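You operate a simulated robot arm through the tools that you are given. There is no shell and no other tool.

You are at the controls of a simulated robot arm. One attempt, no reset.

Task
Clear the logger, dry the store down to 60 %, save the new reading and switch the dehumidifier off.
Fine: each key once, Clear before Save; dial on that mark; watch the Running lamp go out before you press Save; tank and freezer stay untouched.

Only the result counts: the job must be done as asked and must still hold three seconds after the hand-in. Knocking over, shifting, dropping, spilling or breaking anything else fails it.

Robot
A 7-joint arm with a fingered hand, fixed in place. Base frame: the origin is on the floor under the middle of its stand, x ahead of it, y to its left, z up. Readings come in mm, rad, newtons and seconds.
With the tool pointing down near the work surface it reaches from about 100 to 720 mm from the base axis. Its first joint turns from -2.007 to 2.007 rad. Payload 5 kg.
Tool frame: the origin (TCP) lies between the finger pads and is the grasp point; the fingertips stand 32 mm ahead of it; z points along the fingers, y is the line along which they close. The gripper opens to 160 mm; its body begins 89 mm behind the TCP. The gripper is a hand of 4 fingers: y runs from the thumb to the fingers, the wrist lies at [0, 0, -267] in the tool frame, and closing takes about 1.5 s.
Orientation is that of the tool frame in the base frame, as a unit quaternion [w, x, y, z]. With the fingers straight down and closing along the base's y, the tool's x points along the base's -x, its y along +y and its z along -z.

Tools
- The arm moves only by the tool move_arm. Its argument "commands" is a list of rows, each an object (a shift or turn left out is 0, a gripper value left out holds the last) with "translation": the shift along the base's x, y, z in mm, a list of three; "dr": the turn, a rotation vector about the base's x, y, z in rad, a list of three. In form: [{"translation": [dx, dy, dz], "dr": [wx, wy, wz]}, ...]. A call has 1 to 20 rows; each row is the pose to reach, as a shift and turn from the pose commanded when the call began. "claw" is the finger opening in mm, from 0 to 160, set as the call begins (left out, the last holds). Rows are played at 5 a second. More than 50 mm and 0.15 rad between two rows, or a gripper value outside its range, and nothing of the call is played. Where a pose cannot be reached the arm comes as near as it can. A force on the tool above 40 N (or 10 N above the force at the start of the call, whichever is more), or a blocked arm, ends the call early, and 0.2 s more pass. Each finger travels about 108 mm/s and halts on what it meets, pressing with about 24 N; the grip force reading is that of the motor and also rises with nothing between the fingers. The clock runs only during rows and for 0.2 s after the last one: add rows that repeat a pose to give the fingers time. It gives the time, the measured TCP pose, the force on the tool (base axes), the opening and the grip force at its end, in the units of the frame above (readings bear some noise), with the torque about the TCP (base axes, N m) and any sound that the robot's microphone picked up.
- Cameras (640 x 400 px; columns grow to the right, rows downward): "scene" is fixed at [220.1, -498.7, 1763.4]; the picture's right is [0.95, -0.30, 0.00], its down [-0.18, -0.58, -0.80] and it looks along [0.24, 0.76, -0.60] (base axes); focal length 309 px, centre (320, 200). "wrist" rides on the gripper at [80, -4, -114] in the tool frame; the picture's right is [0.05, 1.00, 0.00], its down [-0.82, 0.04, -0.58] and it looks along [-0.58, 0.03, 0.82] (tool axes); focal length 265 px, centre (320, 200).
- grab_frame(camera): a new picture of that camera. No time passes.
- slide_trunk(by): slides the trunk up (or, below 0, down) by that many mm; the arm rides with it, the base frame stays. It gives what a move gives, with no picture.
- curl_fingers(finger1, finger2, finger3, thumb_bend): sets how far each is bent, from 0 (flat) to 1 (curled in); at 0.3 the hand is open as for a grip, at 0.7 the pads meet at the TCP. One left out holds its place. A second passes; each finger stops where it meets its share of the squeeze, and holds until it gets a number again. A gripper value or a shape takes the hand back. It gives what a move gives, with no picture; readings hold the bend of each and the force on the fingers (four entries, about 0 where the hand has none), thumb and palm.
- preshape(shape): the hand has 4 fingers and takes this shape, open, in about a second: jaw (thumb against the fingers, like two jaws); tri (thumb and two fingers); tip (a fingertip pinch); poke (one finger out to press); point (the index stretched); flat (the hand flat); cup (the hand cupped); fist (a fist). The gripper value then closes the fingers along that shape, each until it touches; the sizes above hold for jaw. It gives what a move gives, with no picture.
- point_at(camera, pixels): there is no depth. For up to 12 entries [column, row, z] of the newest picture of that camera ("zoom" is the newest enlarged one), the place [x, y] in the base frame at which the ray of that pixel passes the height z, good to about 2 mm. No time passes.
- inspect(camera, box): a new picture of the part [left, top, right, bottom] of that camera's present view, enlarged. No time passes.
- job_done(): hands the job in; it is judged then, once.

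Leave the gripper open and the arm clear of the work at the hand-in unless told otherwise.

The tools are called after "Request:" by a JSON object that holds its "name" and its "arguments". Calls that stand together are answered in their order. move_arm: Moves the arm, as the interface text tells. Its arguments: {"type":"object","properties":{"commands":{"type":"array"},"claw":{"type":"number"}},"required":["commands"]} The other tools are called the same way: slide_trunk (by) moves the trunk up or down; preshape (shape) gives the hand a shape; curl_fingers (finger1, finger2, finger3, thumb_bend) moves the fingers one by one; grab_frame (camera) takes a picture; point_at (camera, pixels) gives the place at which the rays of pixels pass given heights; inspect (camera, box) takes an enlarged picture of a part of a camera's view; job_done () hands the job in.

At the start:

```text
time_s: 0.0
position: [370.2, 399.7, 1237.6]
tcp_rot: [0.0, 0.0, 1.0, 0.0]
wrist_force: [0.3, 0.1, -1.3]
moment: [0.0, 0.02, 0.0]
gripper_width: 159.9
gripper_force: 0.0
shape: jaw
bend: [0.3, 0.3, 0.3, 0.3]
finger forces: [0.1, 0.0, 0.1, 0.0, 0.1, 0.0]
trunk travel left (down, up): [-925.0, 65.0]
```

scene: 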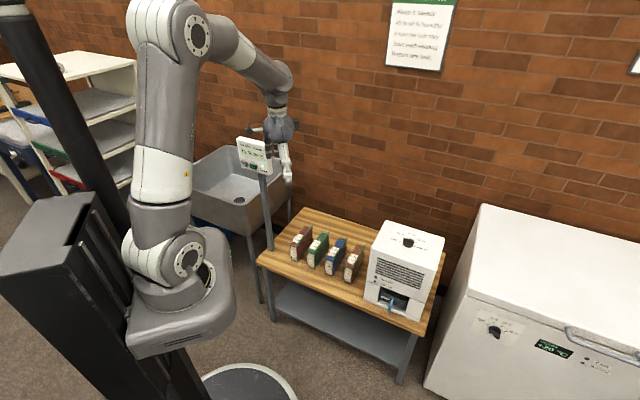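
wrist: 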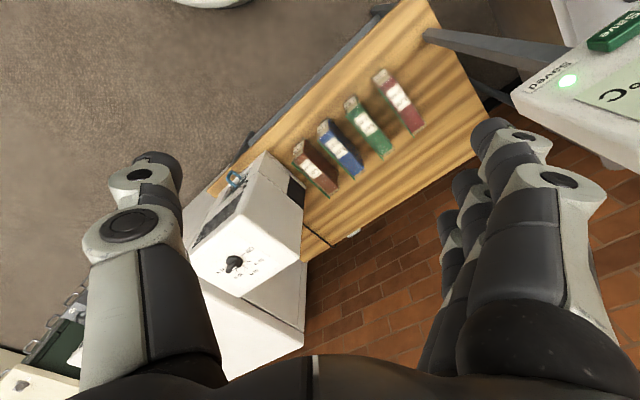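

I see a bench with a white dehumidifier (dial on top near scene pixel 408,242), a logger panel on a pole (252,155), a notice on the wall (418,35) and a freezer at right. I'll enlarge each of these first.

Request:
{"name": "inspect", "arguments": {"camera": "scene", "box": [380, 0, 460, 75]}}

Request:
{"name": "inspect", "arguments": {"camera": "scene", "box": [225, 125, 305, 185]}}

Request:
{"name": "inspect", "arguments": {"camera": "scene", "box": [350, 210, 460, 325]}}

Request:
{"name": "inspect", "arguments": {"camera": "wrist", "box": [180, 150, 320, 300]}}

Request:
{"name": "inspect", "arguments": {"camera": "wrist", "box": [500, 0, 640, 130]}}

```text
5.33 times, centred on (420, 38) of scene
```

zoom: 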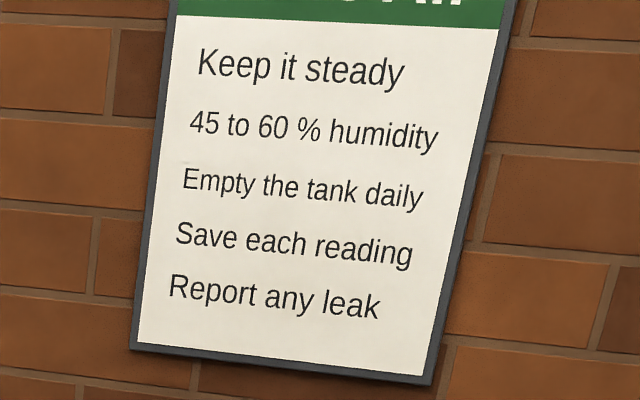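

```text
6.67 times, centred on (265, 155) of scene
```

zoom: 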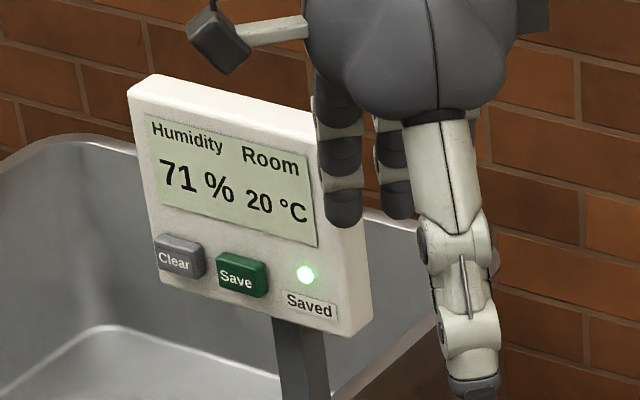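

```text
3.48 times, centred on (405, 268) of scene
```

zoom: 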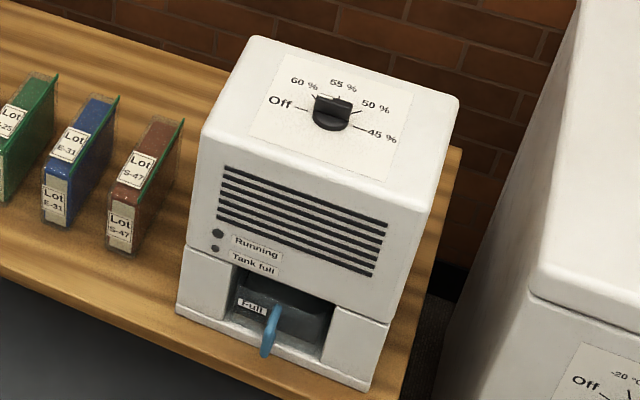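

```text
2.67 times, centred on (250, 225) of wrist
```

zoom: 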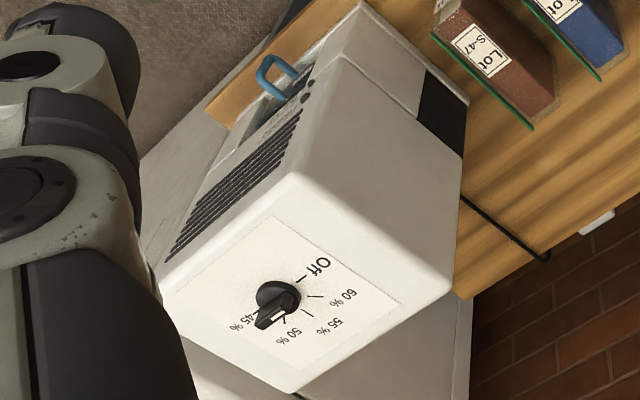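

```text
3.08 times, centred on (570, 65) of wrist
```

zoom: 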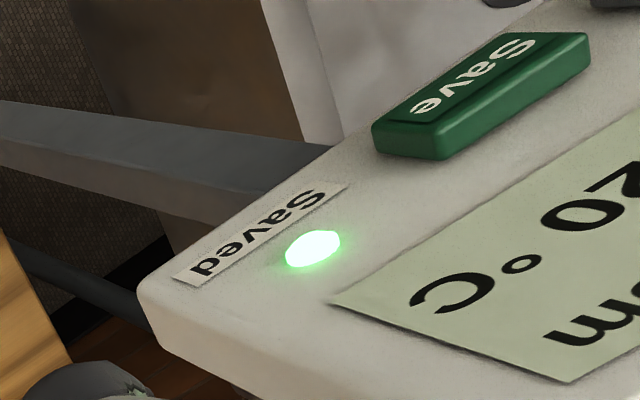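

The logger shows 71 %, 20 °C with keys Clear (grey), Save (green) and a lit Saved lamp; the dial has marks Off/60/55/50/45 and both dehumidifier lamps look dark. I'll triangulate: dial at scene (408.7,242.7), Running lamp at about (375.7,277.5), logger keys at about (243.7,164) and (254,165.5).

Request:
{"name": "point_at", "arguments": {"camera": "scene", "pixels": [[408.7, 242.7, 905], [408.7, 242.7, 880], [243.7, 164, 1130], [254, 165.5, 1130], [262.9, 165.9, 1130], [258, 262, 600], [420, 330, 600], [375.7, 277.5, 800]]}}

Request:
{"name": "grab_frame", "arguments": {"camera": "wrist"}}

Request:
{"name": "inspect", "arguments": {"camera": "wrist", "box": [210, 235, 280, 290]}}

Request:
{"name": "inspect", "arguments": {"camera": "scene", "box": [385, 225, 435, 262]}}

Request:
{"name": "inspect", "arguments": {"camera": "scene", "box": [460, 300, 640, 400]}}

```text
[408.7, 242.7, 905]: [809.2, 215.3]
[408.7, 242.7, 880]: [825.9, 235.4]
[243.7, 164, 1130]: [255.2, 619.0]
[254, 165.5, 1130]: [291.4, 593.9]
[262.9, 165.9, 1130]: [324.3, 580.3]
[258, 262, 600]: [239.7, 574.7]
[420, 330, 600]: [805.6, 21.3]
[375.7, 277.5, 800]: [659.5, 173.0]
```

```text
taken
```

wrist: 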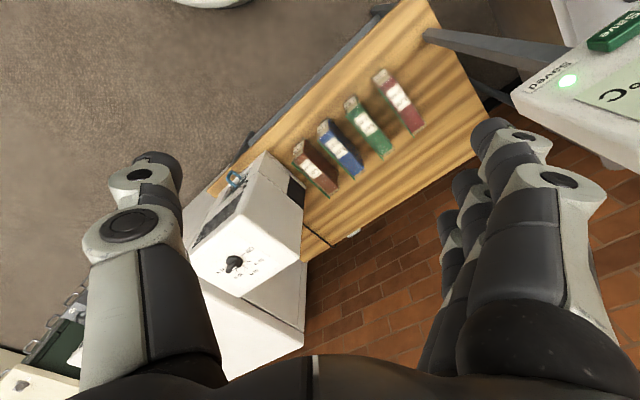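

```text
7.27 times, centred on (245, 262) of wrist
```

zoom: 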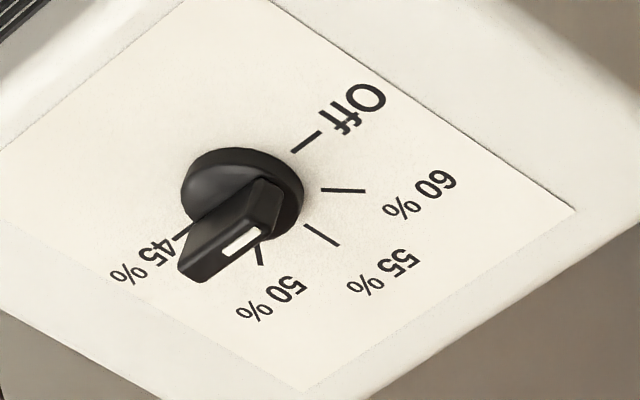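

```text
10.81 times, centred on (410, 244) of scene
```

zoom: 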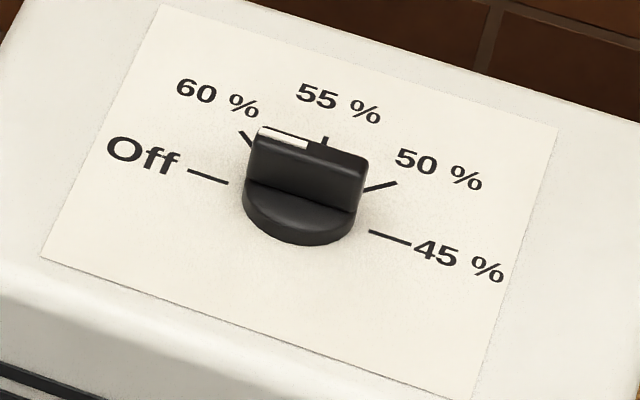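

```text
3.56 times, centred on (550, 350) of scene
```

zoom: 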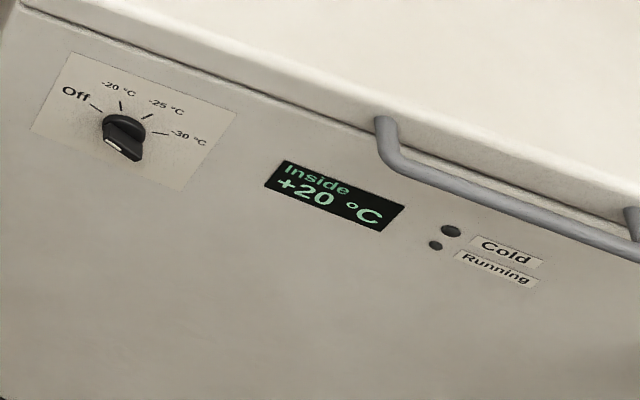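

The white index line on the knob points to the "Off" tick, so the dehumidifier is off now. I'll triangulate the dial-plate height using tick ends: Off outer end at scene (397.8,241.2)/wrist (245,252.8), and the 60 and 55 ticks too.

Request:
{"name": "point_at", "arguments": {"camera": "scene", "pixels": [[397.8, 241.2, 880], [397.8, 241.2, 900], [401.6, 242.4, 880], [402.6, 237.6, 880], [410.5, 238, 880], [417.1, 242.3, 880], [418.4, 247.9, 880], [414.6, 246.9, 880], [414.2, 243, 880], [409, 251, 880]]}}

Request:
{"name": "point_at", "arguments": {"camera": "wrist", "pixels": [[245, 252.8, 880], [245, 252.8, 900], [241.1, 255.3, 880], [251.2, 260.7, 880], [247.1, 268.3, 880], [237, 270.9, 880], [224.4, 267.1, 880], [245.1, 260.6, 880], [242.9, 265.3, 880]]}}

```text
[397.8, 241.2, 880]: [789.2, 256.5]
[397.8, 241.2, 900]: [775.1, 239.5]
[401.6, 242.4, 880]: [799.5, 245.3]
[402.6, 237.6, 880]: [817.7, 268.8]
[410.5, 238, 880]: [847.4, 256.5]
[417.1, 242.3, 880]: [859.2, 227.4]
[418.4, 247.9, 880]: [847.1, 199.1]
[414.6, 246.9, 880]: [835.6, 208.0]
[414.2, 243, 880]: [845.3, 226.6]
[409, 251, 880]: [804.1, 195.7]
```

```text
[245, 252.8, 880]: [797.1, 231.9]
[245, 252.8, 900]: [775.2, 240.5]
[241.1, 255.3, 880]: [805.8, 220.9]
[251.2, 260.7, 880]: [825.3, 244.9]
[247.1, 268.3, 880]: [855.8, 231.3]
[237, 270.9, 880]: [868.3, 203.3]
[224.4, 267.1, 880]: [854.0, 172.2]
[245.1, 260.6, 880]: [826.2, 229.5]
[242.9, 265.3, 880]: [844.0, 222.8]
```

From both cameras the dial plate is at z≈900, dial centre ≈(804.5,211), marks 45° apart (Off at 135°, 60 % at 90°), knob top ≈931. The logger lamp is at ≈(324,587,1130). Next I turn the hand toward the logger and raise it slightly so the wrist camera (row of keys at wrist top right) sees the panel frontally.

Request:
{"name": "move_arm", "arguments": {"commands": [{"translation": [-12, 3, 5], "dr": [0, 0, 0.1]}, {"translation": [-24, 6, 10], "dr": [0, 0, 0.2]}, {"translation": [-36, 9, 15], "dr": [0, 0, 0.3]}, {"translation": [-48, 12, 20], "dr": [0, 0, 0.4]}, {"translation": [-60, 15, 25], "dr": [0, 0, 0.5]}, {"translation": [-72, 18, 30], "dr": [0, 0, 0.6]}, {"translation": [-84, 21, 35], "dr": [0, 0, 0.7]}, {"translation": [-96, 24, 40], "dr": [0, 0, 0.8]}, {"translation": [-108, 27, 45], "dr": [0, 0, 0.9]}, {"translation": [-120, 30, 50], "dr": [0, 0, 1.0]}, {"translation": [-120, 30, 50], "dr": [0, 0, 1.05]}]}}

Request:
{"name": "grab_frame", "arguments": {"camera": "wrist"}}

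Request:
{"name": "grab_frame", "arguments": {"camera": "scene"}}

```text
time_s: 2.4
position: [250.8, 429.0, 1288.3]
tcp_rot: [0.0, -0.502, 0.865, 0.0]
wrist_force: [-0.5, 0.1, -1.1]
moment: [-0.03, 0.02, 0.0]
gripper_width: 159.6
gripper_force: 0.0
shape: jaw
bend: [0.3, 0.3, 0.3, 0.3]
finger forces: [0.0, 0.0, 0.1, 0.0, 0.0, 0.0]
trunk travel left (down, up): [-925.0, 65.0]
```

```text
taken
```

wrist: 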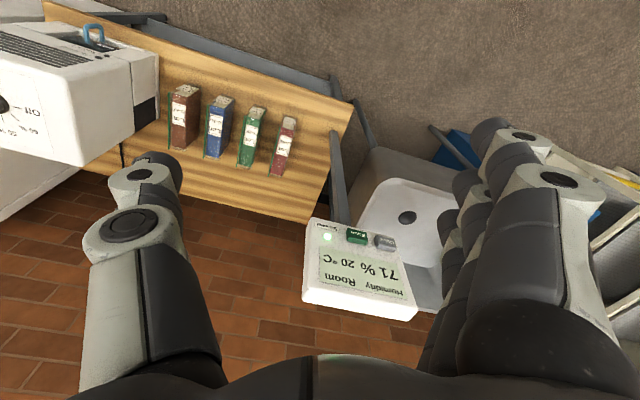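

```text
taken
```

scene: 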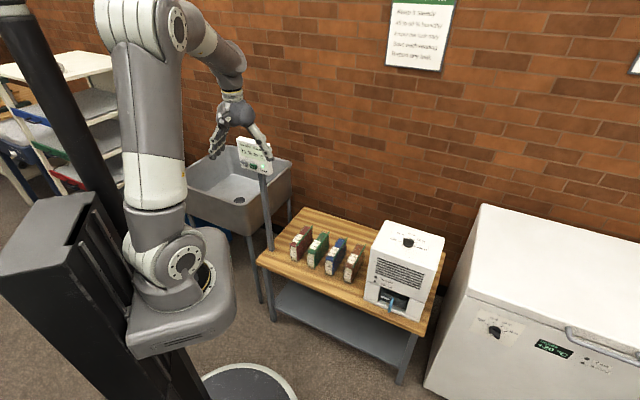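

The panel is now at wrist (305–415, 220–320). I'll enlarge it in both cameras to triangulate keys and panel tilt.

Request:
{"name": "inspect", "arguments": {"camera": "wrist", "box": [295, 210, 425, 325]}}

Request:
{"name": "inspect", "arguments": {"camera": "scene", "box": [230, 130, 285, 180]}}

```text
3.48 times, centred on (360, 268) of wrist
```

zoom: 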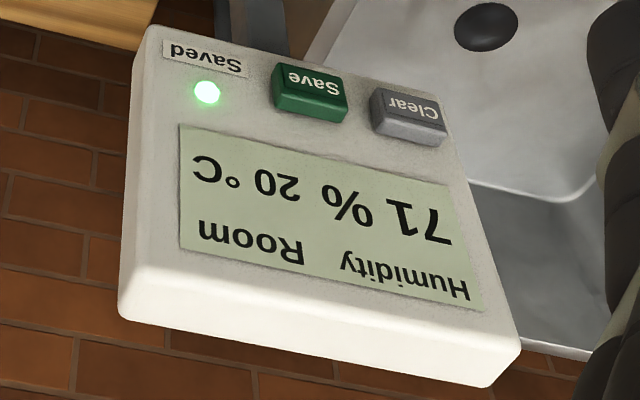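

```text
8.00 times, centred on (258, 155) of scene
```

zoom: 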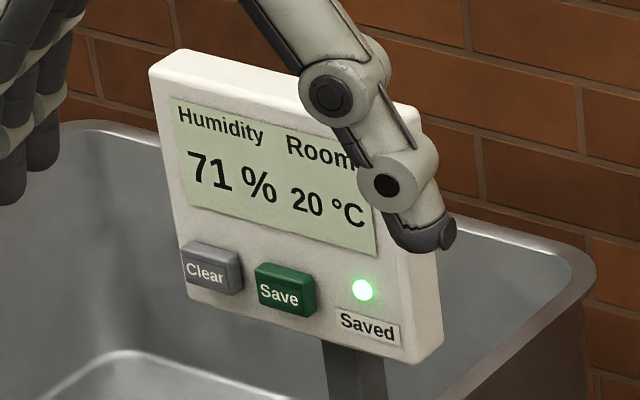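

I'll triangulate LED, Clear, Save and three screen corners at two heights from both views.

Request:
{"name": "point_at", "arguments": {"camera": "wrist", "pixels": [[327.5, 236.7, 1120], [327.5, 236.7, 1160], [385.3, 241.3, 1120], [385.3, 241.3, 1160], [358, 234.1, 1120], [358, 234.1, 1160], [408, 299.6, 1150], [408, 299.6, 1210], [397.4, 263.7, 1140], [397.4, 263.7, 1180], [319.8, 246.4, 1140], [319.8, 246.4, 1180]]}}

Request:
{"name": "point_at", "arguments": {"camera": "scene", "pixels": [[263.5, 166.25, 1120], [263.5, 166.25, 1160], [243.6, 164, 1120], [243.6, 164, 1160], [252.9, 166.9, 1120], [252.9, 166.9, 1160], [239.25, 142.1, 1150], [239.25, 142.1, 1210], [241.4, 155.9, 1140], [241.4, 155.9, 1180], [265, 161.9, 1140], [265, 161.9, 1180]]}}

```text
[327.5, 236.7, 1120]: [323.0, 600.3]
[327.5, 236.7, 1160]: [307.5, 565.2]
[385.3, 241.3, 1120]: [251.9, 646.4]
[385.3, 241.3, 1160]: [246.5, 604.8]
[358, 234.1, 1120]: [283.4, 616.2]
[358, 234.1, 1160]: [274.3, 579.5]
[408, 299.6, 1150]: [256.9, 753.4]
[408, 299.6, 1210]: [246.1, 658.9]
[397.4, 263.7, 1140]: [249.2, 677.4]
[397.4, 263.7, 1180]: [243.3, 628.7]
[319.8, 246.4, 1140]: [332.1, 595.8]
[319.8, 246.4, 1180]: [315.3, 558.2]
```

```text
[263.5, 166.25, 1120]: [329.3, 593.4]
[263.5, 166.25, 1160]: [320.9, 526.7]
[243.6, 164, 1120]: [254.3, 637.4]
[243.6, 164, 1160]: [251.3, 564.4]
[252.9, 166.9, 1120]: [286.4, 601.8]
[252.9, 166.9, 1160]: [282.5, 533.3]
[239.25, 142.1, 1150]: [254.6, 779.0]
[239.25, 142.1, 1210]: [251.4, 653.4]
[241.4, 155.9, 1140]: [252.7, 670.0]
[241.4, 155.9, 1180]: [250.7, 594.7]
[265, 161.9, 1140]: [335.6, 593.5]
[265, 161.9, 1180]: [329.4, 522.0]
```

The screen and keys triangulate to roughly Clear (254,658), Save (288,633), LED (328,608) at z≈1105–1110, with the panel leaning back and facing the base. Next I take the poke shape here in free space and look at where the finger points.

Request:
{"name": "preshape", "arguments": {"shape": "poke"}}

Request:
{"name": "grab_frame", "arguments": {"camera": "wrist"}}

Request:
{"name": "inspect", "arguments": {"camera": "scene", "box": [190, 80, 310, 180]}}

```text
time_s: 3.3
position: [251.0, 430.3, 1289.1]
tcp_rot: [0.0, -0.501, 0.866, 0.0]
wrist_force: [-0.5, -0.1, 0.5]
moment: [0.02, -0.01, -0.01]
gripper_width: 0.0
gripper_force: 0.0
shape: poke
bend: [1.0, 1.0, 1.0, 0.47]
finger forces: [0.1, 0.1, 0.0, 0.0, 0.1, 0.1]
trunk travel left (down, up): [-925.0, 65.0]
```

```text
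taken
```

wrist: 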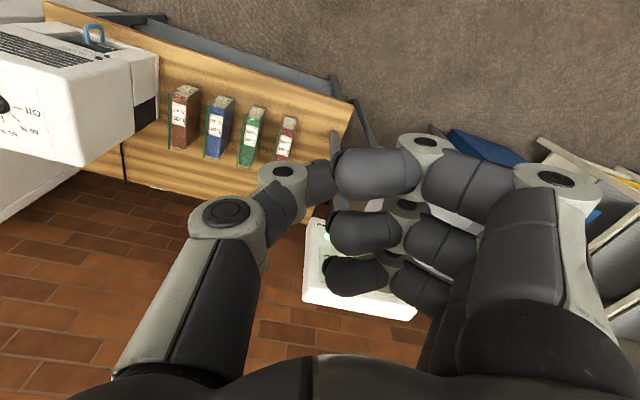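

```text
4.00 times, centred on (250, 130) of scene
```

zoom: 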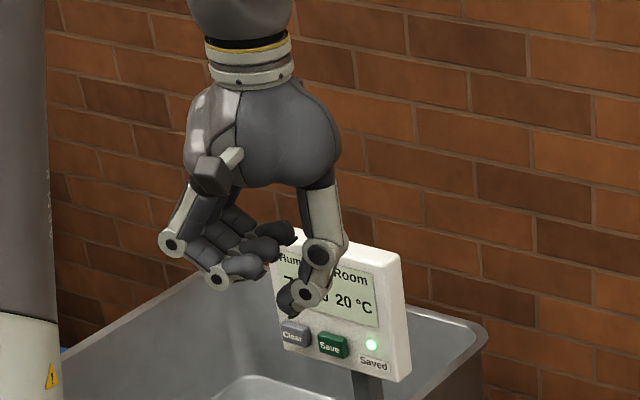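

In "poke" all three fingers are curled and the thumb half bent, so the hand pokes with the thumb. I'll compare with "point", where the index is stretched.

Request:
{"name": "preshape", "arguments": {"shape": "point"}}

Request:
{"name": "grab_frame", "arguments": {"camera": "wrist"}}

Request:
{"name": "inspect", "arguments": {"camera": "scene", "box": [190, 80, 310, 180]}}

```text
time_s: 4.2
position: [250.4, 431.0, 1287.3]
tcp_rot: [0.0, -0.501, 0.865, 0.0]
wrist_force: [-0.5, 0.6, -0.1]
moment: [-0.02, -0.02, -0.05]
gripper_width: 152.5
gripper_force: 0.0
shape: point
bend: [0.3, 1.0, 1.0, 0.54]
finger forces: [0.1, 0.1, 0.1, 0.0, 0.0, 0.0]
trunk travel left (down, up): [-925.0, 65.0]
```

```text
taken
```

wrist: 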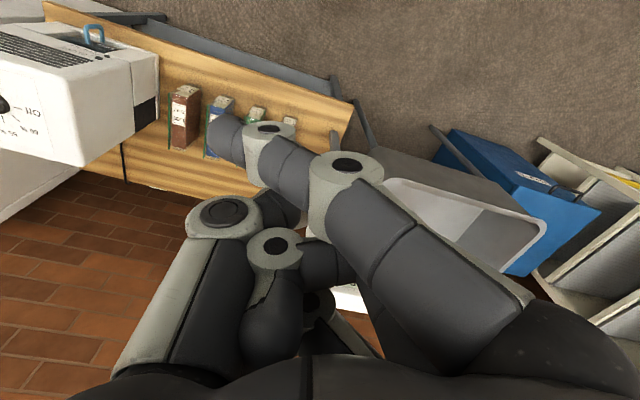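

```text
4.00 times, centred on (250, 130) of scene
```

zoom: 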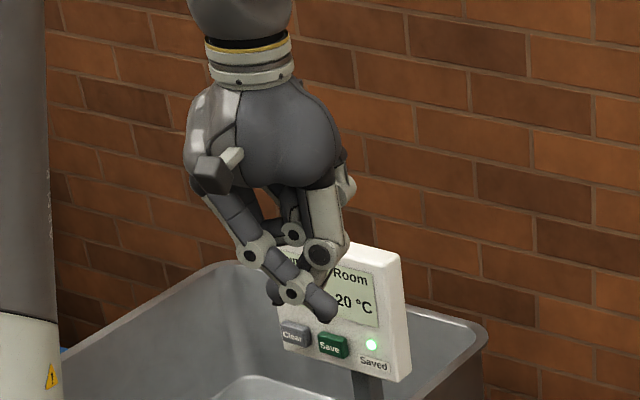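

"Point" swings the index diagonally across the hand, which is awkward. I'll go back to jaw and curl all but finger1 by hand, to get one straight finger out.

Request:
{"name": "preshape", "arguments": {"shape": "jaw"}}

Request:
{"name": "curl_fingers", "arguments": {"finger1": 0.3, "finger2": 1.0, "finger3": 1.0, "thumb_bend": 0.9}}

Request:
{"name": "grab_frame", "arguments": {"camera": "wrist"}}

Request:
{"name": "inspect", "arguments": {"camera": "scene", "box": [190, 80, 310, 180]}}

```text
time_s: 5.1
position: [250.1, 430.1, 1288.3]
tcp_rot: [0.0, -0.501, 0.866, 0.0]
wrist_force: [0.2, 0.4, -0.2]
moment: [-0.01, 0.03, -0.01]
gripper_width: 159.8
gripper_force: 0.1
shape: jaw
bend: [0.3, 0.3, 0.3, 0.3]
finger forces: [0.1, 0.1, 0.0, 0.1, 0.0, 0.1]
trunk travel left (down, up): [-925.0, 65.0]
```

```text
time_s: 6.1
position: [251.0, 431.1, 1287.7]
tcp_rot: [0.0, -0.501, 0.866, -0.001]
wrist_force: [-0.2, -0.1, 0.0]
moment: [0.02, 0.03, 0.0]
gripper_width: 68.1
gripper_force: 0.0
shape: fingers
bend: [0.3, 0.75, 1.0, 0.89]
finger forces: [0.0, 0.0, 0.0, 0.0, 0.1, 0.0]
trunk travel left (down, up): [-925.0, 65.0]
```

```text
taken
```

wrist: 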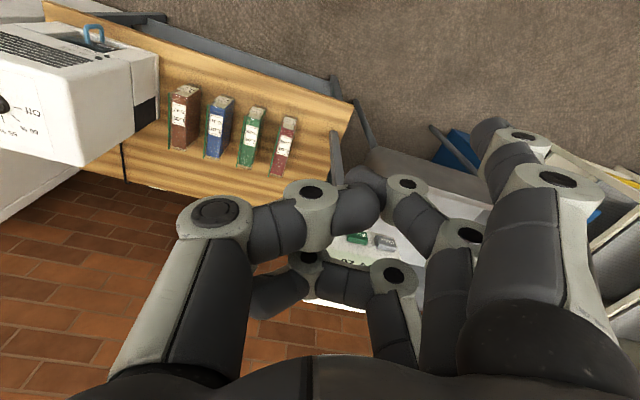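

```text
4.00 times, centred on (250, 130) of scene
```

zoom: 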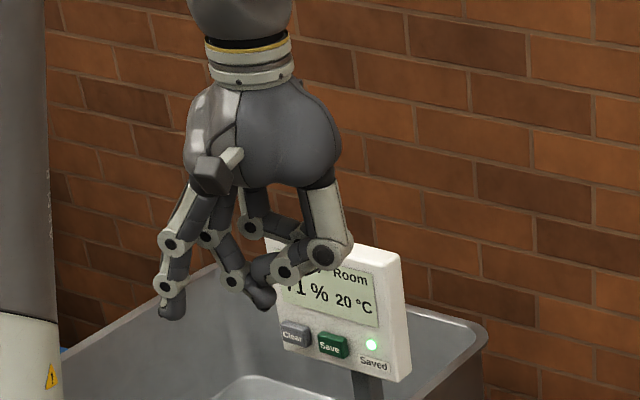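

Finger2 got stopped by the thumb. I'll open the thumb, curl fingers 2 and 3 fully, then fold the thumb over.

Request:
{"name": "curl_fingers", "arguments": {"thumb_bend": 0.3, "finger2": 0.6, "finger3": 0.9}}

Request:
{"name": "curl_fingers", "arguments": {"finger2": 1.0, "finger3": 1.0}}

Request:
{"name": "grab_frame", "arguments": {"camera": "wrist"}}

Request:
{"name": "inspect", "arguments": {"camera": "scene", "box": [190, 80, 310, 180]}}

```text
time_s: 7.1
position: [250.9, 429.5, 1288.6]
tcp_rot: [0.0, -0.501, 0.865, 0.0]
wrist_force: [-0.1, -0.4, -0.6]
moment: [0.01, 0.01, -0.03]
gripper_width: 170.3
gripper_force: 0.0
shape: fingers
bend: [0.3, 0.6, 0.9, 0.3]
finger forces: [0.0, 0.0, 0.0, 0.0, 0.0, 0.1]
trunk travel left (down, up): [-925.0, 65.0]
```

```text
time_s: 8.1
position: [250.7, 429.8, 1288.6]
tcp_rot: [0.0, -0.501, 0.866, -0.001]
wrist_force: [0.6, -0.3, -0.4]
moment: [-0.02, -0.01, -0.01]
gripper_width: 170.2
gripper_force: 0.1
shape: fingers
bend: [0.3, 1.0, 1.0, 0.3]
finger forces: [0.1, 0.0, 0.0, 0.1, 0.0, 0.0]
trunk travel left (down, up): [-925.0, 65.0]
```

```text
taken
```

wrist: 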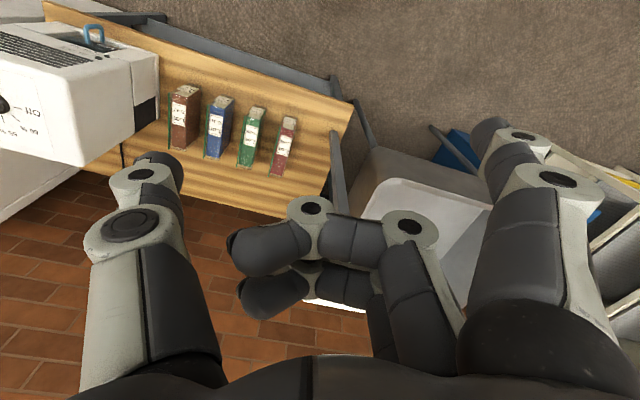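

```text
4.00 times, centred on (250, 130) of scene
```

zoom: 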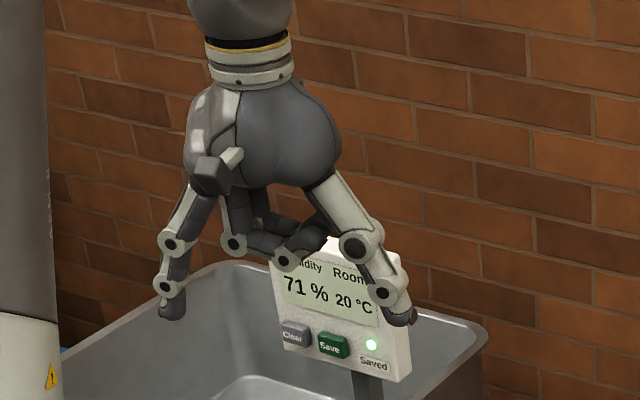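

Finger1 now stands straight: its tip at wrist (490,128) works out to about [34, 89, 32] in the tool frame, confirmed by scene (213,159.5). I'll fold the thumb in, then pitch the hand up so that it points at the panel (tool z ≈ (0.45,0.79,-0.42)) well in front of it.

Request:
{"name": "curl_fingers", "arguments": {"thumb_bend": 0.9}}

Request:
{"name": "move_arm", "arguments": {"commands": [{"translation": [0, 0, 0], "dr": [0.1091, -0.063, 0]}, {"translation": [0, 0, 0], "dr": [0.2182, -0.126, 0]}, {"translation": [0, 0, 0], "dr": [0.3273, -0.189, 0]}, {"translation": [0, 0, 0], "dr": [0.4364, -0.252, 0]}, {"translation": [0, 0, 0], "dr": [0.5455, -0.315, 0]}, {"translation": [0, 0, 0], "dr": [0.6546, -0.378, 0]}, {"translation": [0, 0, 0], "dr": [0.7638, -0.441, 0]}, {"translation": [0, 0, 0], "dr": [0.8729, -0.504, 0]}, {"translation": [0, 0, 0], "dr": [0.982, -0.567, 0]}, {"translation": [0, 0, 0], "dr": [0.982, -0.567, 0]}]}}

Request:
{"name": "grab_frame", "arguments": {"camera": "wrist"}}

Request:
{"name": "grab_frame", "arguments": {"camera": "scene"}}

```text
time_s: 9.1
position: [251.1, 429.6, 1287.6]
tcp_rot: [0.0, -0.502, 0.865, 0.0]
wrist_force: [0.0, -0.1, 0.0]
moment: [0.01, -0.01, 0.01]
gripper_width: 76.8
gripper_force: 0.0
shape: fingers
bend: [0.3, 1.0, 1.0, 0.82]
finger forces: [0.0, 0.1, 0.1, 0.0, 0.0, 0.0]
trunk travel left (down, up): [-925.0, 65.0]
```

```text
time_s: 11.3
position: [264.4, 477.0, 1308.1]
tcp_rot: [0.466, -0.422, 0.73, 0.267]
wrist_force: [-0.3, -0.1, 0.1]
moment: [0.0, -0.01, -0.06]
gripper_width: 76.3
gripper_force: 0.0
shape: fingers
bend: [0.3, 1.0, 1.0, 0.82]
finger forces: [0.0, 0.0, 0.0, 0.0, 0.1, 0.1]
out of reach, approached as far as the arm can: row 8, 9, 10
trunk travel left (down, up): [-925.0, 65.0]
```

```text
taken
```

wrist: 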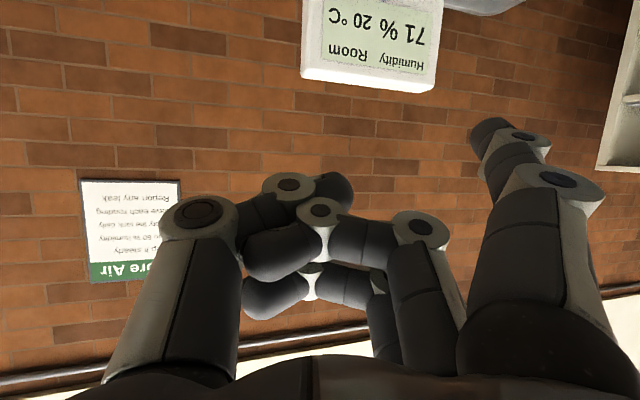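

```text
taken
```

scene: 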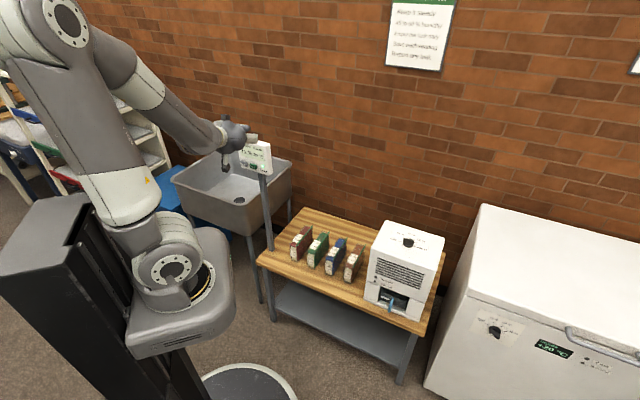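

The orientation is right (tool z ≈ (0.455,0.783,-0.422)), but the arm was too folded so TCP sits at (264,477,1308). The panel is at the top of the wrist view (305–440, 0–90). I'll lower and advance a bit and check where it ends up.

Request:
{"name": "move_arm", "arguments": {"commands": [{"translation": [8, 20, -25], "dr": [0, 0, 0]}, {"translation": [16, 45, -50], "dr": [0, 0, 0]}, {"translation": [20, 60, -75], "dr": [0, 0, 0]}, {"translation": [20, 60, -75], "dr": [0, 0, 0]}]}}

Request:
{"name": "grab_frame", "arguments": {"camera": "wrist"}}

Request:
{"name": "grab_frame", "arguments": {"camera": "scene"}}

```text
time_s: 12.3
position: [284.9, 538.7, 1233.8]
tcp_rot: [0.465, -0.423, 0.73, 0.268]
wrist_force: [0.1, 0.0, 0.2]
moment: [-0.02, 0.03, -0.02]
gripper_width: 76.7
gripper_force: 0.0
shape: fingers
bend: [0.3, 1.0, 1.0, 0.82]
finger forces: [0.0, 0.1, 0.0, 0.0, 0.0, 0.0]
trunk travel left (down, up): [-925.0, 65.0]
```

```text
taken
```

wrist: 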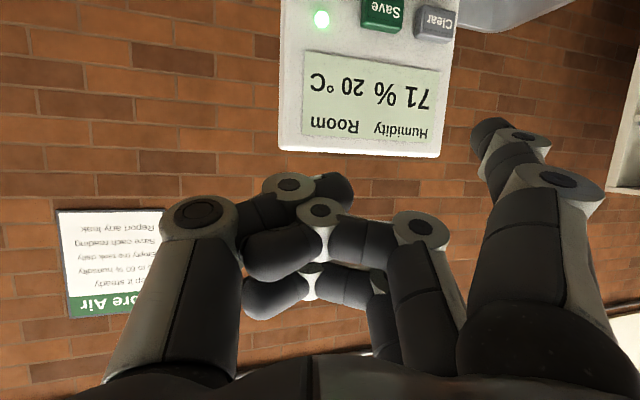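

```text
taken
```

scene: 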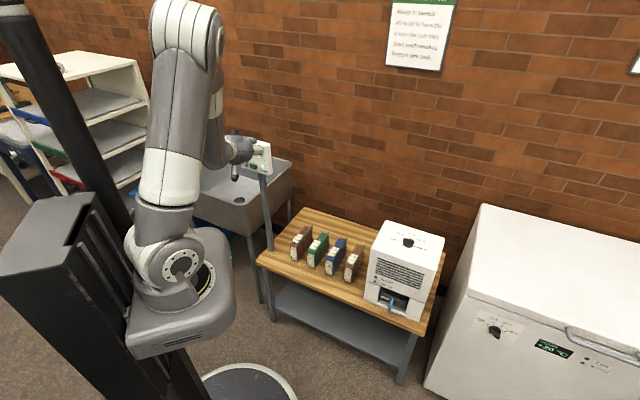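

The panel is now seen nearly head-on (LED 321,18; Save 382,12; Clear 434,20). I'll enlarge it for accurate pixels.

Request:
{"name": "inspect", "arguments": {"camera": "wrist", "box": [270, 0, 470, 165]}}

```text
2.42 times, centred on (370, 82) of wrist
```

zoom: 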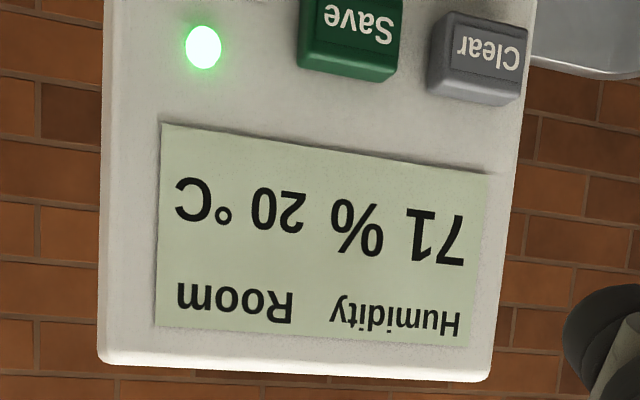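

Triangulating from two wrist poses: the panel is vertical and faces (-0.707,-0.707,0); the key faces are at Clear ≈(254,661,1104.5) and Save ≈(286.5,628.5,1104), protruding ~12 mm. I'll now level the hand square to the panel, with finger1's tip about 60 mm in front of Clear.

Request:
{"name": "move_arm", "arguments": {"commands": [{"translation": [-5.5, -1, -16], "dr": [0.0583, -0.0442, -0.0432]}, {"translation": [-11, -2, -32], "dr": [0.1165, -0.0883, -0.0863]}, {"translation": [-16.5, -3, -48], "dr": [0.1748, -0.1325, -0.1295]}, {"translation": [-22, -4, -64], "dr": [0.2331, -0.1767, -0.1727]}, {"translation": [-27.5, -5, -80], "dr": [0.2913, -0.2208, -0.2158]}, {"translation": [-33, -5.6, -95.3], "dr": [0.3496, -0.265, -0.259]}, {"translation": [-33, -5.6, -95.3], "dr": [0.3496, -0.265, -0.259]}]}}

Request:
{"name": "grab_frame", "arguments": {"camera": "wrist"}}

Request:
{"name": "grab_frame", "arguments": {"camera": "scene"}}

```text
time_s: 13.9
position: [252.0, 529.1, 1139.5]
tcp_rot: [0.654, -0.27, 0.653, 0.27]
wrist_force: [0.3, 0.7, -0.6]
moment: [-0.01, -0.02, 0.0]
gripper_width: 76.6
gripper_force: 0.0
shape: fingers
bend: [0.3, 1.0, 1.0, 0.82]
finger forces: [0.0, 0.1, 0.0, 0.0, 0.0, 0.0]
trunk travel left (down, up): [-925.0, 65.0]
```

```text
taken
```

wrist: 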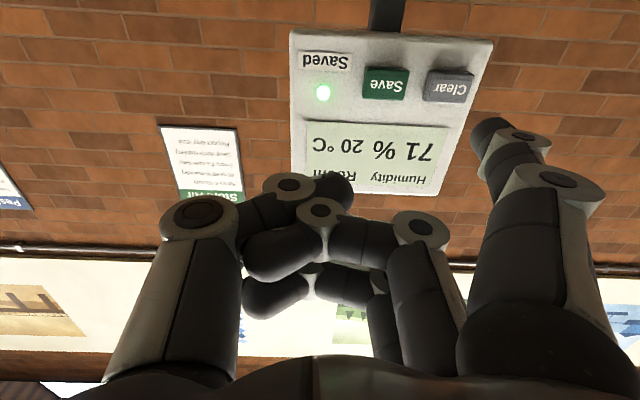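

```text
taken
```

scene: 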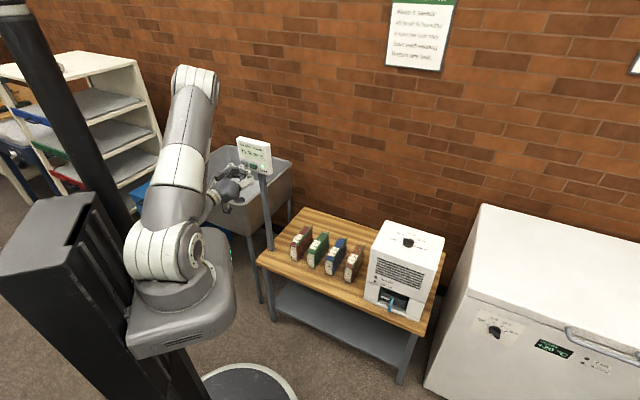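

The hand is now square to the panel at (252,529,1139.5). I'll enlarge the key area and the fingertip to check alignment.

Request:
{"name": "inspect", "arguments": {"camera": "wrist", "box": [340, 40, 540, 165]}}

Request:
{"name": "inspect", "arguments": {"camera": "scene", "box": [200, 130, 290, 220]}}

```text
3.20 times, centred on (440, 102) of wrist
```

zoom: 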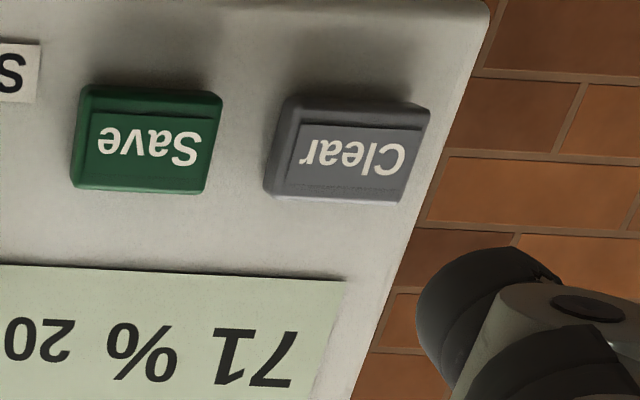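

```text
4.44 times, centred on (245, 175) of scene
```

zoom: 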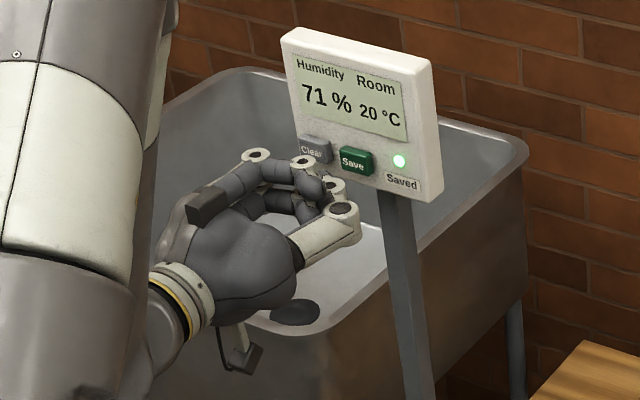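

Clear's face is at wrist (451.6,89.5), which is about 6 mm lower and 7 mm further left of where finger1's tip (cap around wrist (490,137)) would land. I'll correct for that and advance 40 mm along the panel normal, still ~20 mm short of contact.

Request:
{"name": "move_arm", "arguments": {"commands": [{"translation": [2, 12, -3], "dr": [0, 0, 0]}, {"translation": [9, 19, -5.5], "dr": [0, 0, 0]}, {"translation": [16, 26, -5.5], "dr": [0, 0, 0]}, {"translation": [23.3, 33.3, -5.5], "dr": [0, 0, 0]}, {"translation": [23.3, 33.3, -5.5], "dr": [0, 0, 0]}]}}

Request:
{"name": "grab_frame", "arguments": {"camera": "wrist"}}

Request:
{"name": "inspect", "arguments": {"camera": "wrist", "box": [360, 20, 560, 165]}}

Request:
{"name": "inspect", "arguments": {"camera": "scene", "box": [220, 130, 280, 190]}}

```text
time_s: 15.1
position: [276.0, 563.1, 1131.8]
tcp_rot: [0.654, -0.269, 0.653, 0.27]
wrist_force: [0.9, -0.2, 0.1]
moment: [0.0, -0.03, 0.01]
gripper_width: 76.7
gripper_force: 0.0
shape: fingers
bend: [0.3, 1.0, 1.0, 0.82]
finger forces: [0.0, 0.0, 0.0, 0.0, 0.1, 0.0]
trunk travel left (down, up): [-925.0, 65.0]
```

```text
taken
```

wrist: 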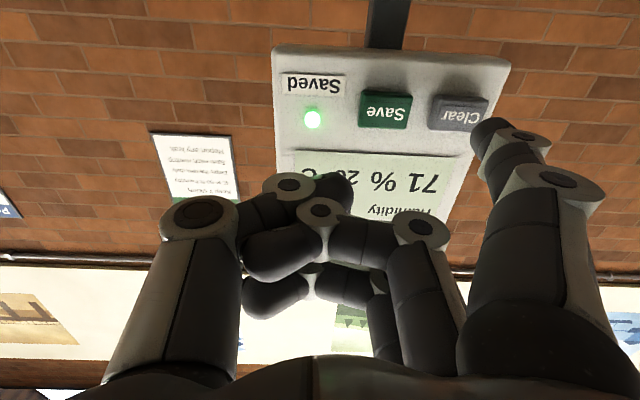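

```text
2.76 times, centred on (460, 92) of wrist
```

zoom: 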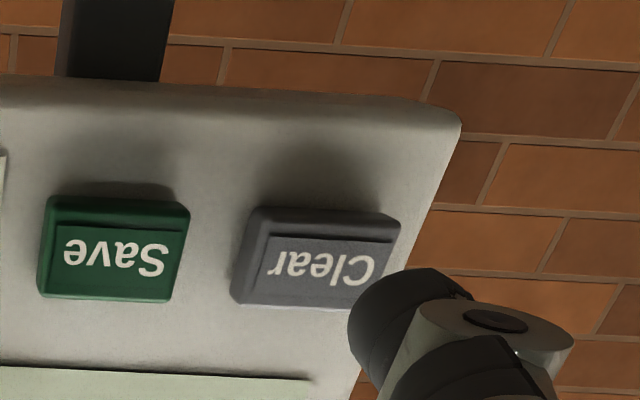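

```text
6.67 times, centred on (250, 160) of scene
```

zoom: 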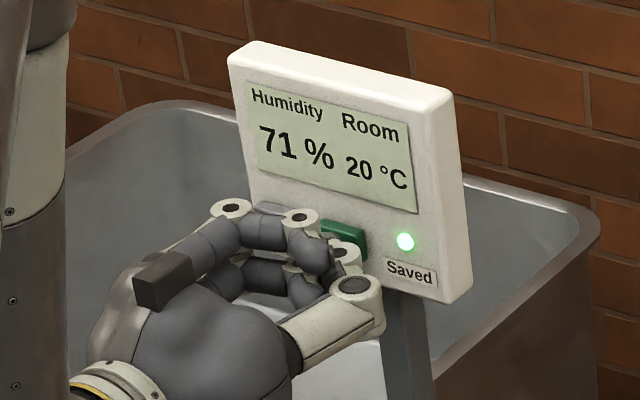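

Clear now maps to tool (29.6, 87.2), against the tip's (32, 88.7), so it's lined up, with ~21 mm gap. I'll advance 15 mm and look again.

Request:
{"name": "move_arm", "arguments": {"commands": [{"translation": [3.5, 3.5, 0], "dr": [0, 0, 0]}, {"translation": [7, 7, 0], "dr": [0, 0, 0]}, {"translation": [10.6, 10.6, 0], "dr": [0, 0, 0]}, {"translation": [10.6, 10.6, 0], "dr": [0, 0, 0]}]}}

Request:
{"name": "inspect", "arguments": {"camera": "wrist", "box": [360, 20, 560, 165]}}

```text
time_s: 16.1
position: [286.6, 572.5, 1133.8]
tcp_rot: [0.654, -0.27, 0.653, 0.271]
wrist_force: [0.2, -0.3, -0.1]
moment: [0.0, -0.03, 0.0]
gripper_width: 76.5
gripper_force: 0.0
shape: fingers
bend: [0.3, 1.0, 1.0, 0.82]
finger forces: [0.0, 0.1, 0.0, 0.1, 0.1, 0.1]
trunk travel left (down, up): [-925.0, 65.0]
```

```text
2.76 times, centred on (460, 92) of wrist
```

zoom: 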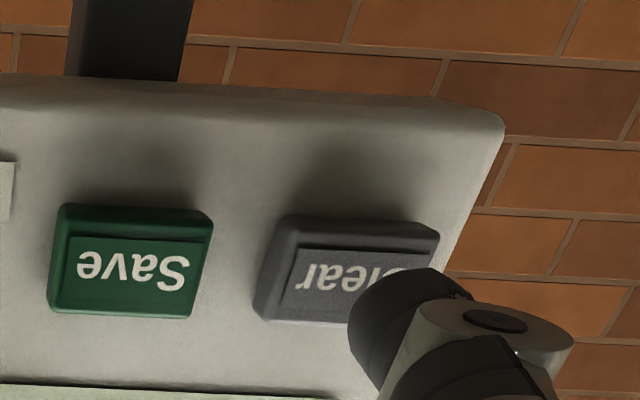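

Clear maps to tool (31.9, 87.1) with roughly 7 mm to contact. I'll advance 9 mm in small rows and read the force.

Request:
{"name": "move_arm", "arguments": {"commands": [{"translation": [1.4, 1.4, 0]}, {"translation": [2.8, 2.8, 0]}, {"translation": [4.2, 4.2, 0]}, {"translation": [5.3, 5.3, 0]}, {"translation": [6.4, 6.4, 0]}]}}

Request:
{"name": "inspect", "arguments": {"camera": "wrist", "box": [260, 20, 560, 215]}}

```text
time_s: 17.3
position: [292.3, 580.3, 1133.8]
tcp_rot: [0.654, -0.268, 0.654, 0.27]
wrist_force: [0.3, -0.2, 0.8]
moment: [0.01, 0.0, 0.04]
gripper_width: 76.5
gripper_force: 0.1
shape: fingers
bend: [0.3, 1.0, 1.0, 0.82]
finger forces: [0.0, 0.0, 0.0, 0.0, 0.1, 0.0]
trunk travel left (down, up): [-925.0, 65.0]
```

```text
2.05 times, centred on (410, 118) of wrist
```

zoom: 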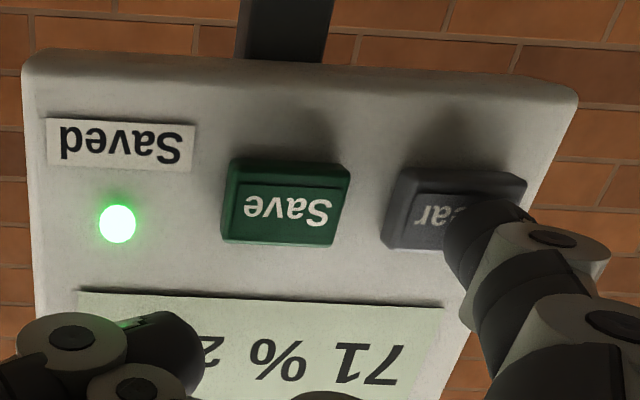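

No force yet. I'll go on in 1 mm rows for 6 mm more, watching force and sound.

Request:
{"name": "move_arm", "arguments": {"commands": [{"translation": [0.7, 0.7, 0]}, {"translation": [1.4, 1.4, 0]}, {"translation": [2.1, 2.1, 0]}, {"translation": [2.8, 2.8, 0]}]}}

Request:
{"name": "inspect", "arguments": {"camera": "wrist", "box": [260, 20, 560, 215]}}

```text
time_s: 18.3
position: [295.9, 581.8, 1134.1]
tcp_rot: [0.654, -0.27, 0.653, 0.271]
wrist_force: [-0.3, -0.2, 0.1]
moment: [-0.01, 0.05, 0.13]
gripper_width: 76.8
gripper_force: 0.7
shape: fingers
bend: [0.3, 1.0, 1.0, 0.82]
finger forces: [1.0, 0.0, 0.0, 0.0, 0.0, 0.0]
trunk travel left (down, up): [-925.0, 65.0]
```

```text
2.05 times, centred on (410, 118) of wrist
```

zoom: 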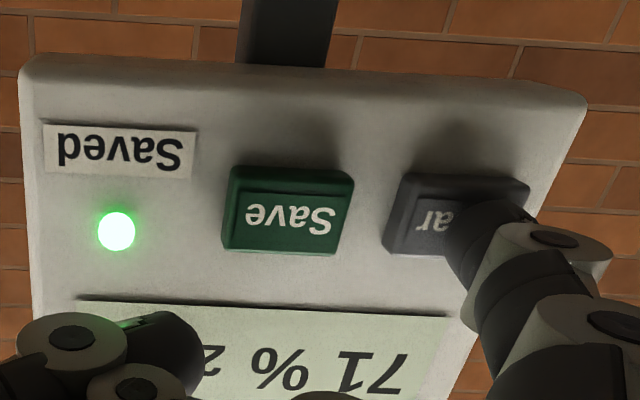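

Finger1 reads 1.0 N: contact with Clear. I'll press on in 1 mm rows.

Request:
{"name": "move_arm", "arguments": {"commands": [{"translation": [0.7, 0.7, 0]}, {"translation": [1.4, 1.4, 0]}, {"translation": [2.1, 2.1, 0]}]}}

Request:
{"name": "inspect", "arguments": {"camera": "wrist", "box": [260, 20, 560, 215]}}

```text
time_s: 19.1
position: [297.2, 585.5, 1132.7]
tcp_rot: [0.654, -0.27, 0.653, 0.271]
wrist_force: [-0.7, -1.3, 0.3]
moment: [-0.05, 0.04, 0.21]
gripper_width: 76.9
gripper_force: 1.1
shape: fingers
bend: [0.3, 1.0, 1.0, 0.82]
finger forces: [2.2, 0.0, 0.0, 0.0, 0.0, 0.0]
trunk travel left (down, up): [-925.0, 65.0]
heard: click
```

```text
2.05 times, centred on (410, 118) of wrist
```

zoom: 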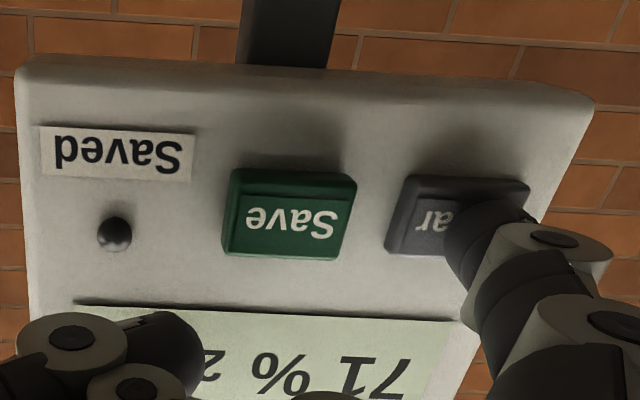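

Click heard and the Saved lamp (wrist ~(325,133)) went dark: Clear is done. I'll back straight off the panel by ~100 mm.

Request:
{"name": "move_arm", "arguments": {"commands": [{"translation": [-7, -7, 0]}, {"translation": [-21, -21, 0]}, {"translation": [-35, -35, 0]}, {"translation": [-53, -53, 0]}, {"translation": [-71, -71, 0]}, {"translation": [-71, -71, 0]}]}}

Request:
{"name": "grab_frame", "arguments": {"camera": "scene"}}

Request:
{"name": "inspect", "arguments": {"camera": "scene", "box": [225, 125, 285, 185]}}

```text
time_s: 20.5
position: [224.9, 513.8, 1135.4]
tcp_rot: [0.654, -0.27, 0.653, 0.271]
wrist_force: [0.3, 0.0, 0.0]
moment: [0.04, -0.02, 0.04]
gripper_width: 76.8
gripper_force: 0.0
shape: fingers
bend: [0.3, 1.0, 1.0, 0.82]
finger forces: [0.1, 0.0, 0.1, 0.1, 0.1, 0.1]
trunk travel left (down, up): [-925.0, 65.0]
```

```text
taken
```

scene: 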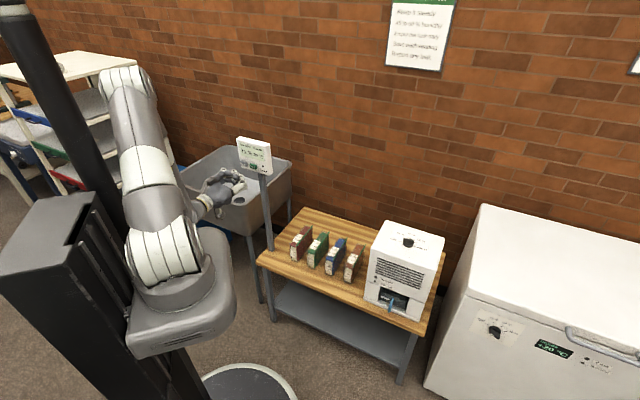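

```text
6.67 times, centred on (255, 155) of scene
```

zoom: 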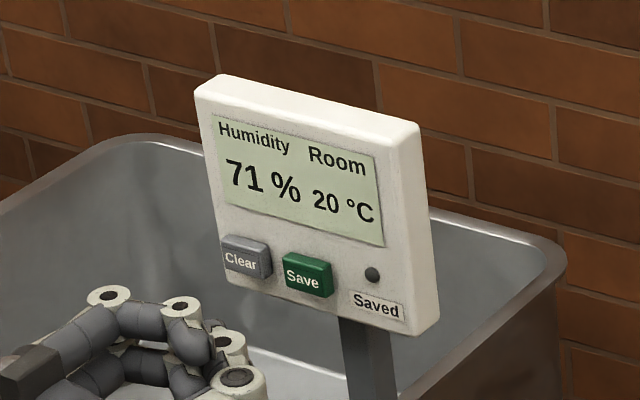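

The logger now reads unsaved (lamp off). Next I carry the hand over toward the dehumidifier, gradually pitching it down to about 30° from vertical and yawing to 15°, keeping it high and away from the panel.

Request:
{"name": "move_arm", "arguments": {"commands": [{"translation": [15, -30, 0], "dr": [-0.0317, 0.055, -0.0285]}, {"translation": [35, -65, 0], "dr": [-0.0688, 0.1192, -0.0617]}, {"translation": [65, -95, 0], "dr": [-0.1058, 0.1834, -0.0949]}, {"translation": [100, -120, 0], "dr": [-0.1428, 0.2476, -0.1282]}, {"translation": [140, -145, 0], "dr": [-0.1799, 0.3118, -0.1614]}, {"translation": [180, -170, -5], "dr": [-0.2169, 0.376, -0.1946]}, {"translation": [220, -195, -10], "dr": [-0.2539, 0.4402, -0.2279]}, {"translation": [260, -220, -15], "dr": [-0.291, 0.5044, -0.2611]}, {"translation": [300, -245, -15], "dr": [-0.328, 0.5685, -0.2943]}, {"translation": [340, -265, -15], "dr": [-0.365, 0.6327, -0.3275]}, {"translation": [340, -265, -15], "dr": [-0.365, 0.6327, -0.3275]}]}}

Request:
{"name": "grab_frame", "arguments": {"camera": "scene"}}

Request:
{"name": "grab_frame", "arguments": {"camera": "wrist"}}

```text
time_s: 22.9
position: [565.3, 247.4, 1119.6]
tcp_rot: [0.395, -0.178, 0.894, 0.112]
wrist_force: [0.9, -0.2, 1.0]
moment: [0.0, -0.01, -0.03]
gripper_width: 76.7
gripper_force: 0.0
shape: fingers
bend: [0.3, 1.0, 1.0, 0.82]
finger forces: [0.0, 0.0, 0.0, 0.0, 0.1, 0.0]
out of reach, approached as far as the arm can: row 3, 4, 5, 6, 7
trunk travel left (down, up): [-925.0, 65.0]
```

```text
taken
```

scene: 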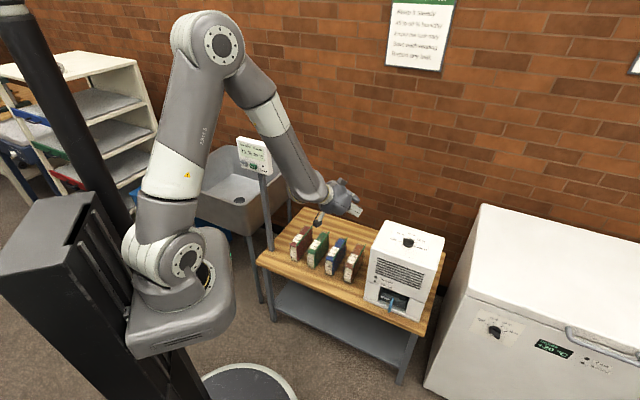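

```text
taken
```

wrist: 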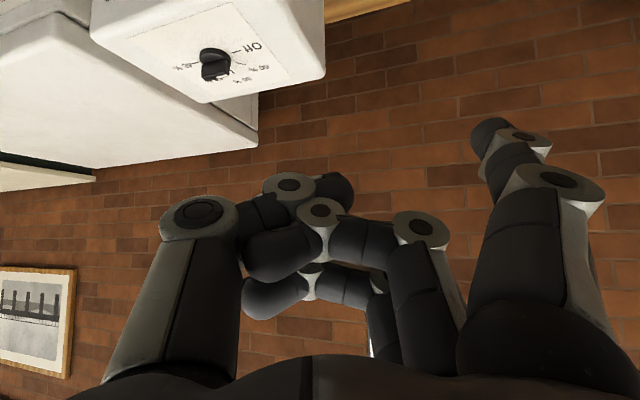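

I'm at (565,247,1120); the dial is visible at wrist (215,63). I'll enlarge it to double-check the dial centre and knob geometry from this nearer view.

Request:
{"name": "inspect", "arguments": {"camera": "wrist", "box": [150, 10, 310, 110]}}

Request:
{"name": "inspect", "arguments": {"camera": "scene", "box": [360, 210, 460, 320]}}

```text
4.00 times, centred on (230, 60) of wrist
```

zoom: 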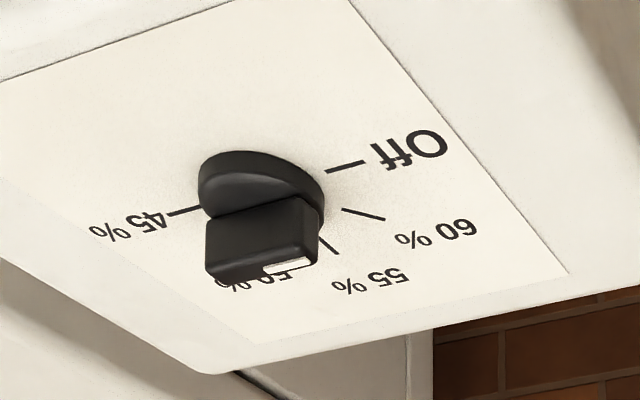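

```text
3.64 times, centred on (410, 265) of scene
```

zoom: 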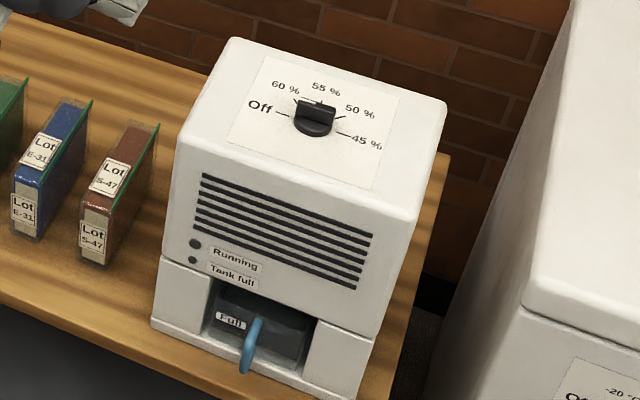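

I'll project tick outer ends (Off 242,50; 45 % 192,63.3; 60 % 246.3,64.8; 55 % 234.3,73.5) onto the plate plane z=900 from this view.

Request:
{"name": "point_at", "arguments": {"camera": "wrist", "pixels": [[242, 50, 900], [192, 63.25, 900], [246.25, 64.75, 900], [234.25, 73.5, 900], [209, 62, 900], [201.5, 127, 900]]}}

```text
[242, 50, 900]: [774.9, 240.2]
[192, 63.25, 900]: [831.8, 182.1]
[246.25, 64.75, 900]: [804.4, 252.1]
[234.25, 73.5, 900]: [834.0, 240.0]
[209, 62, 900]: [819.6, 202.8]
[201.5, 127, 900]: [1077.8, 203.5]
```

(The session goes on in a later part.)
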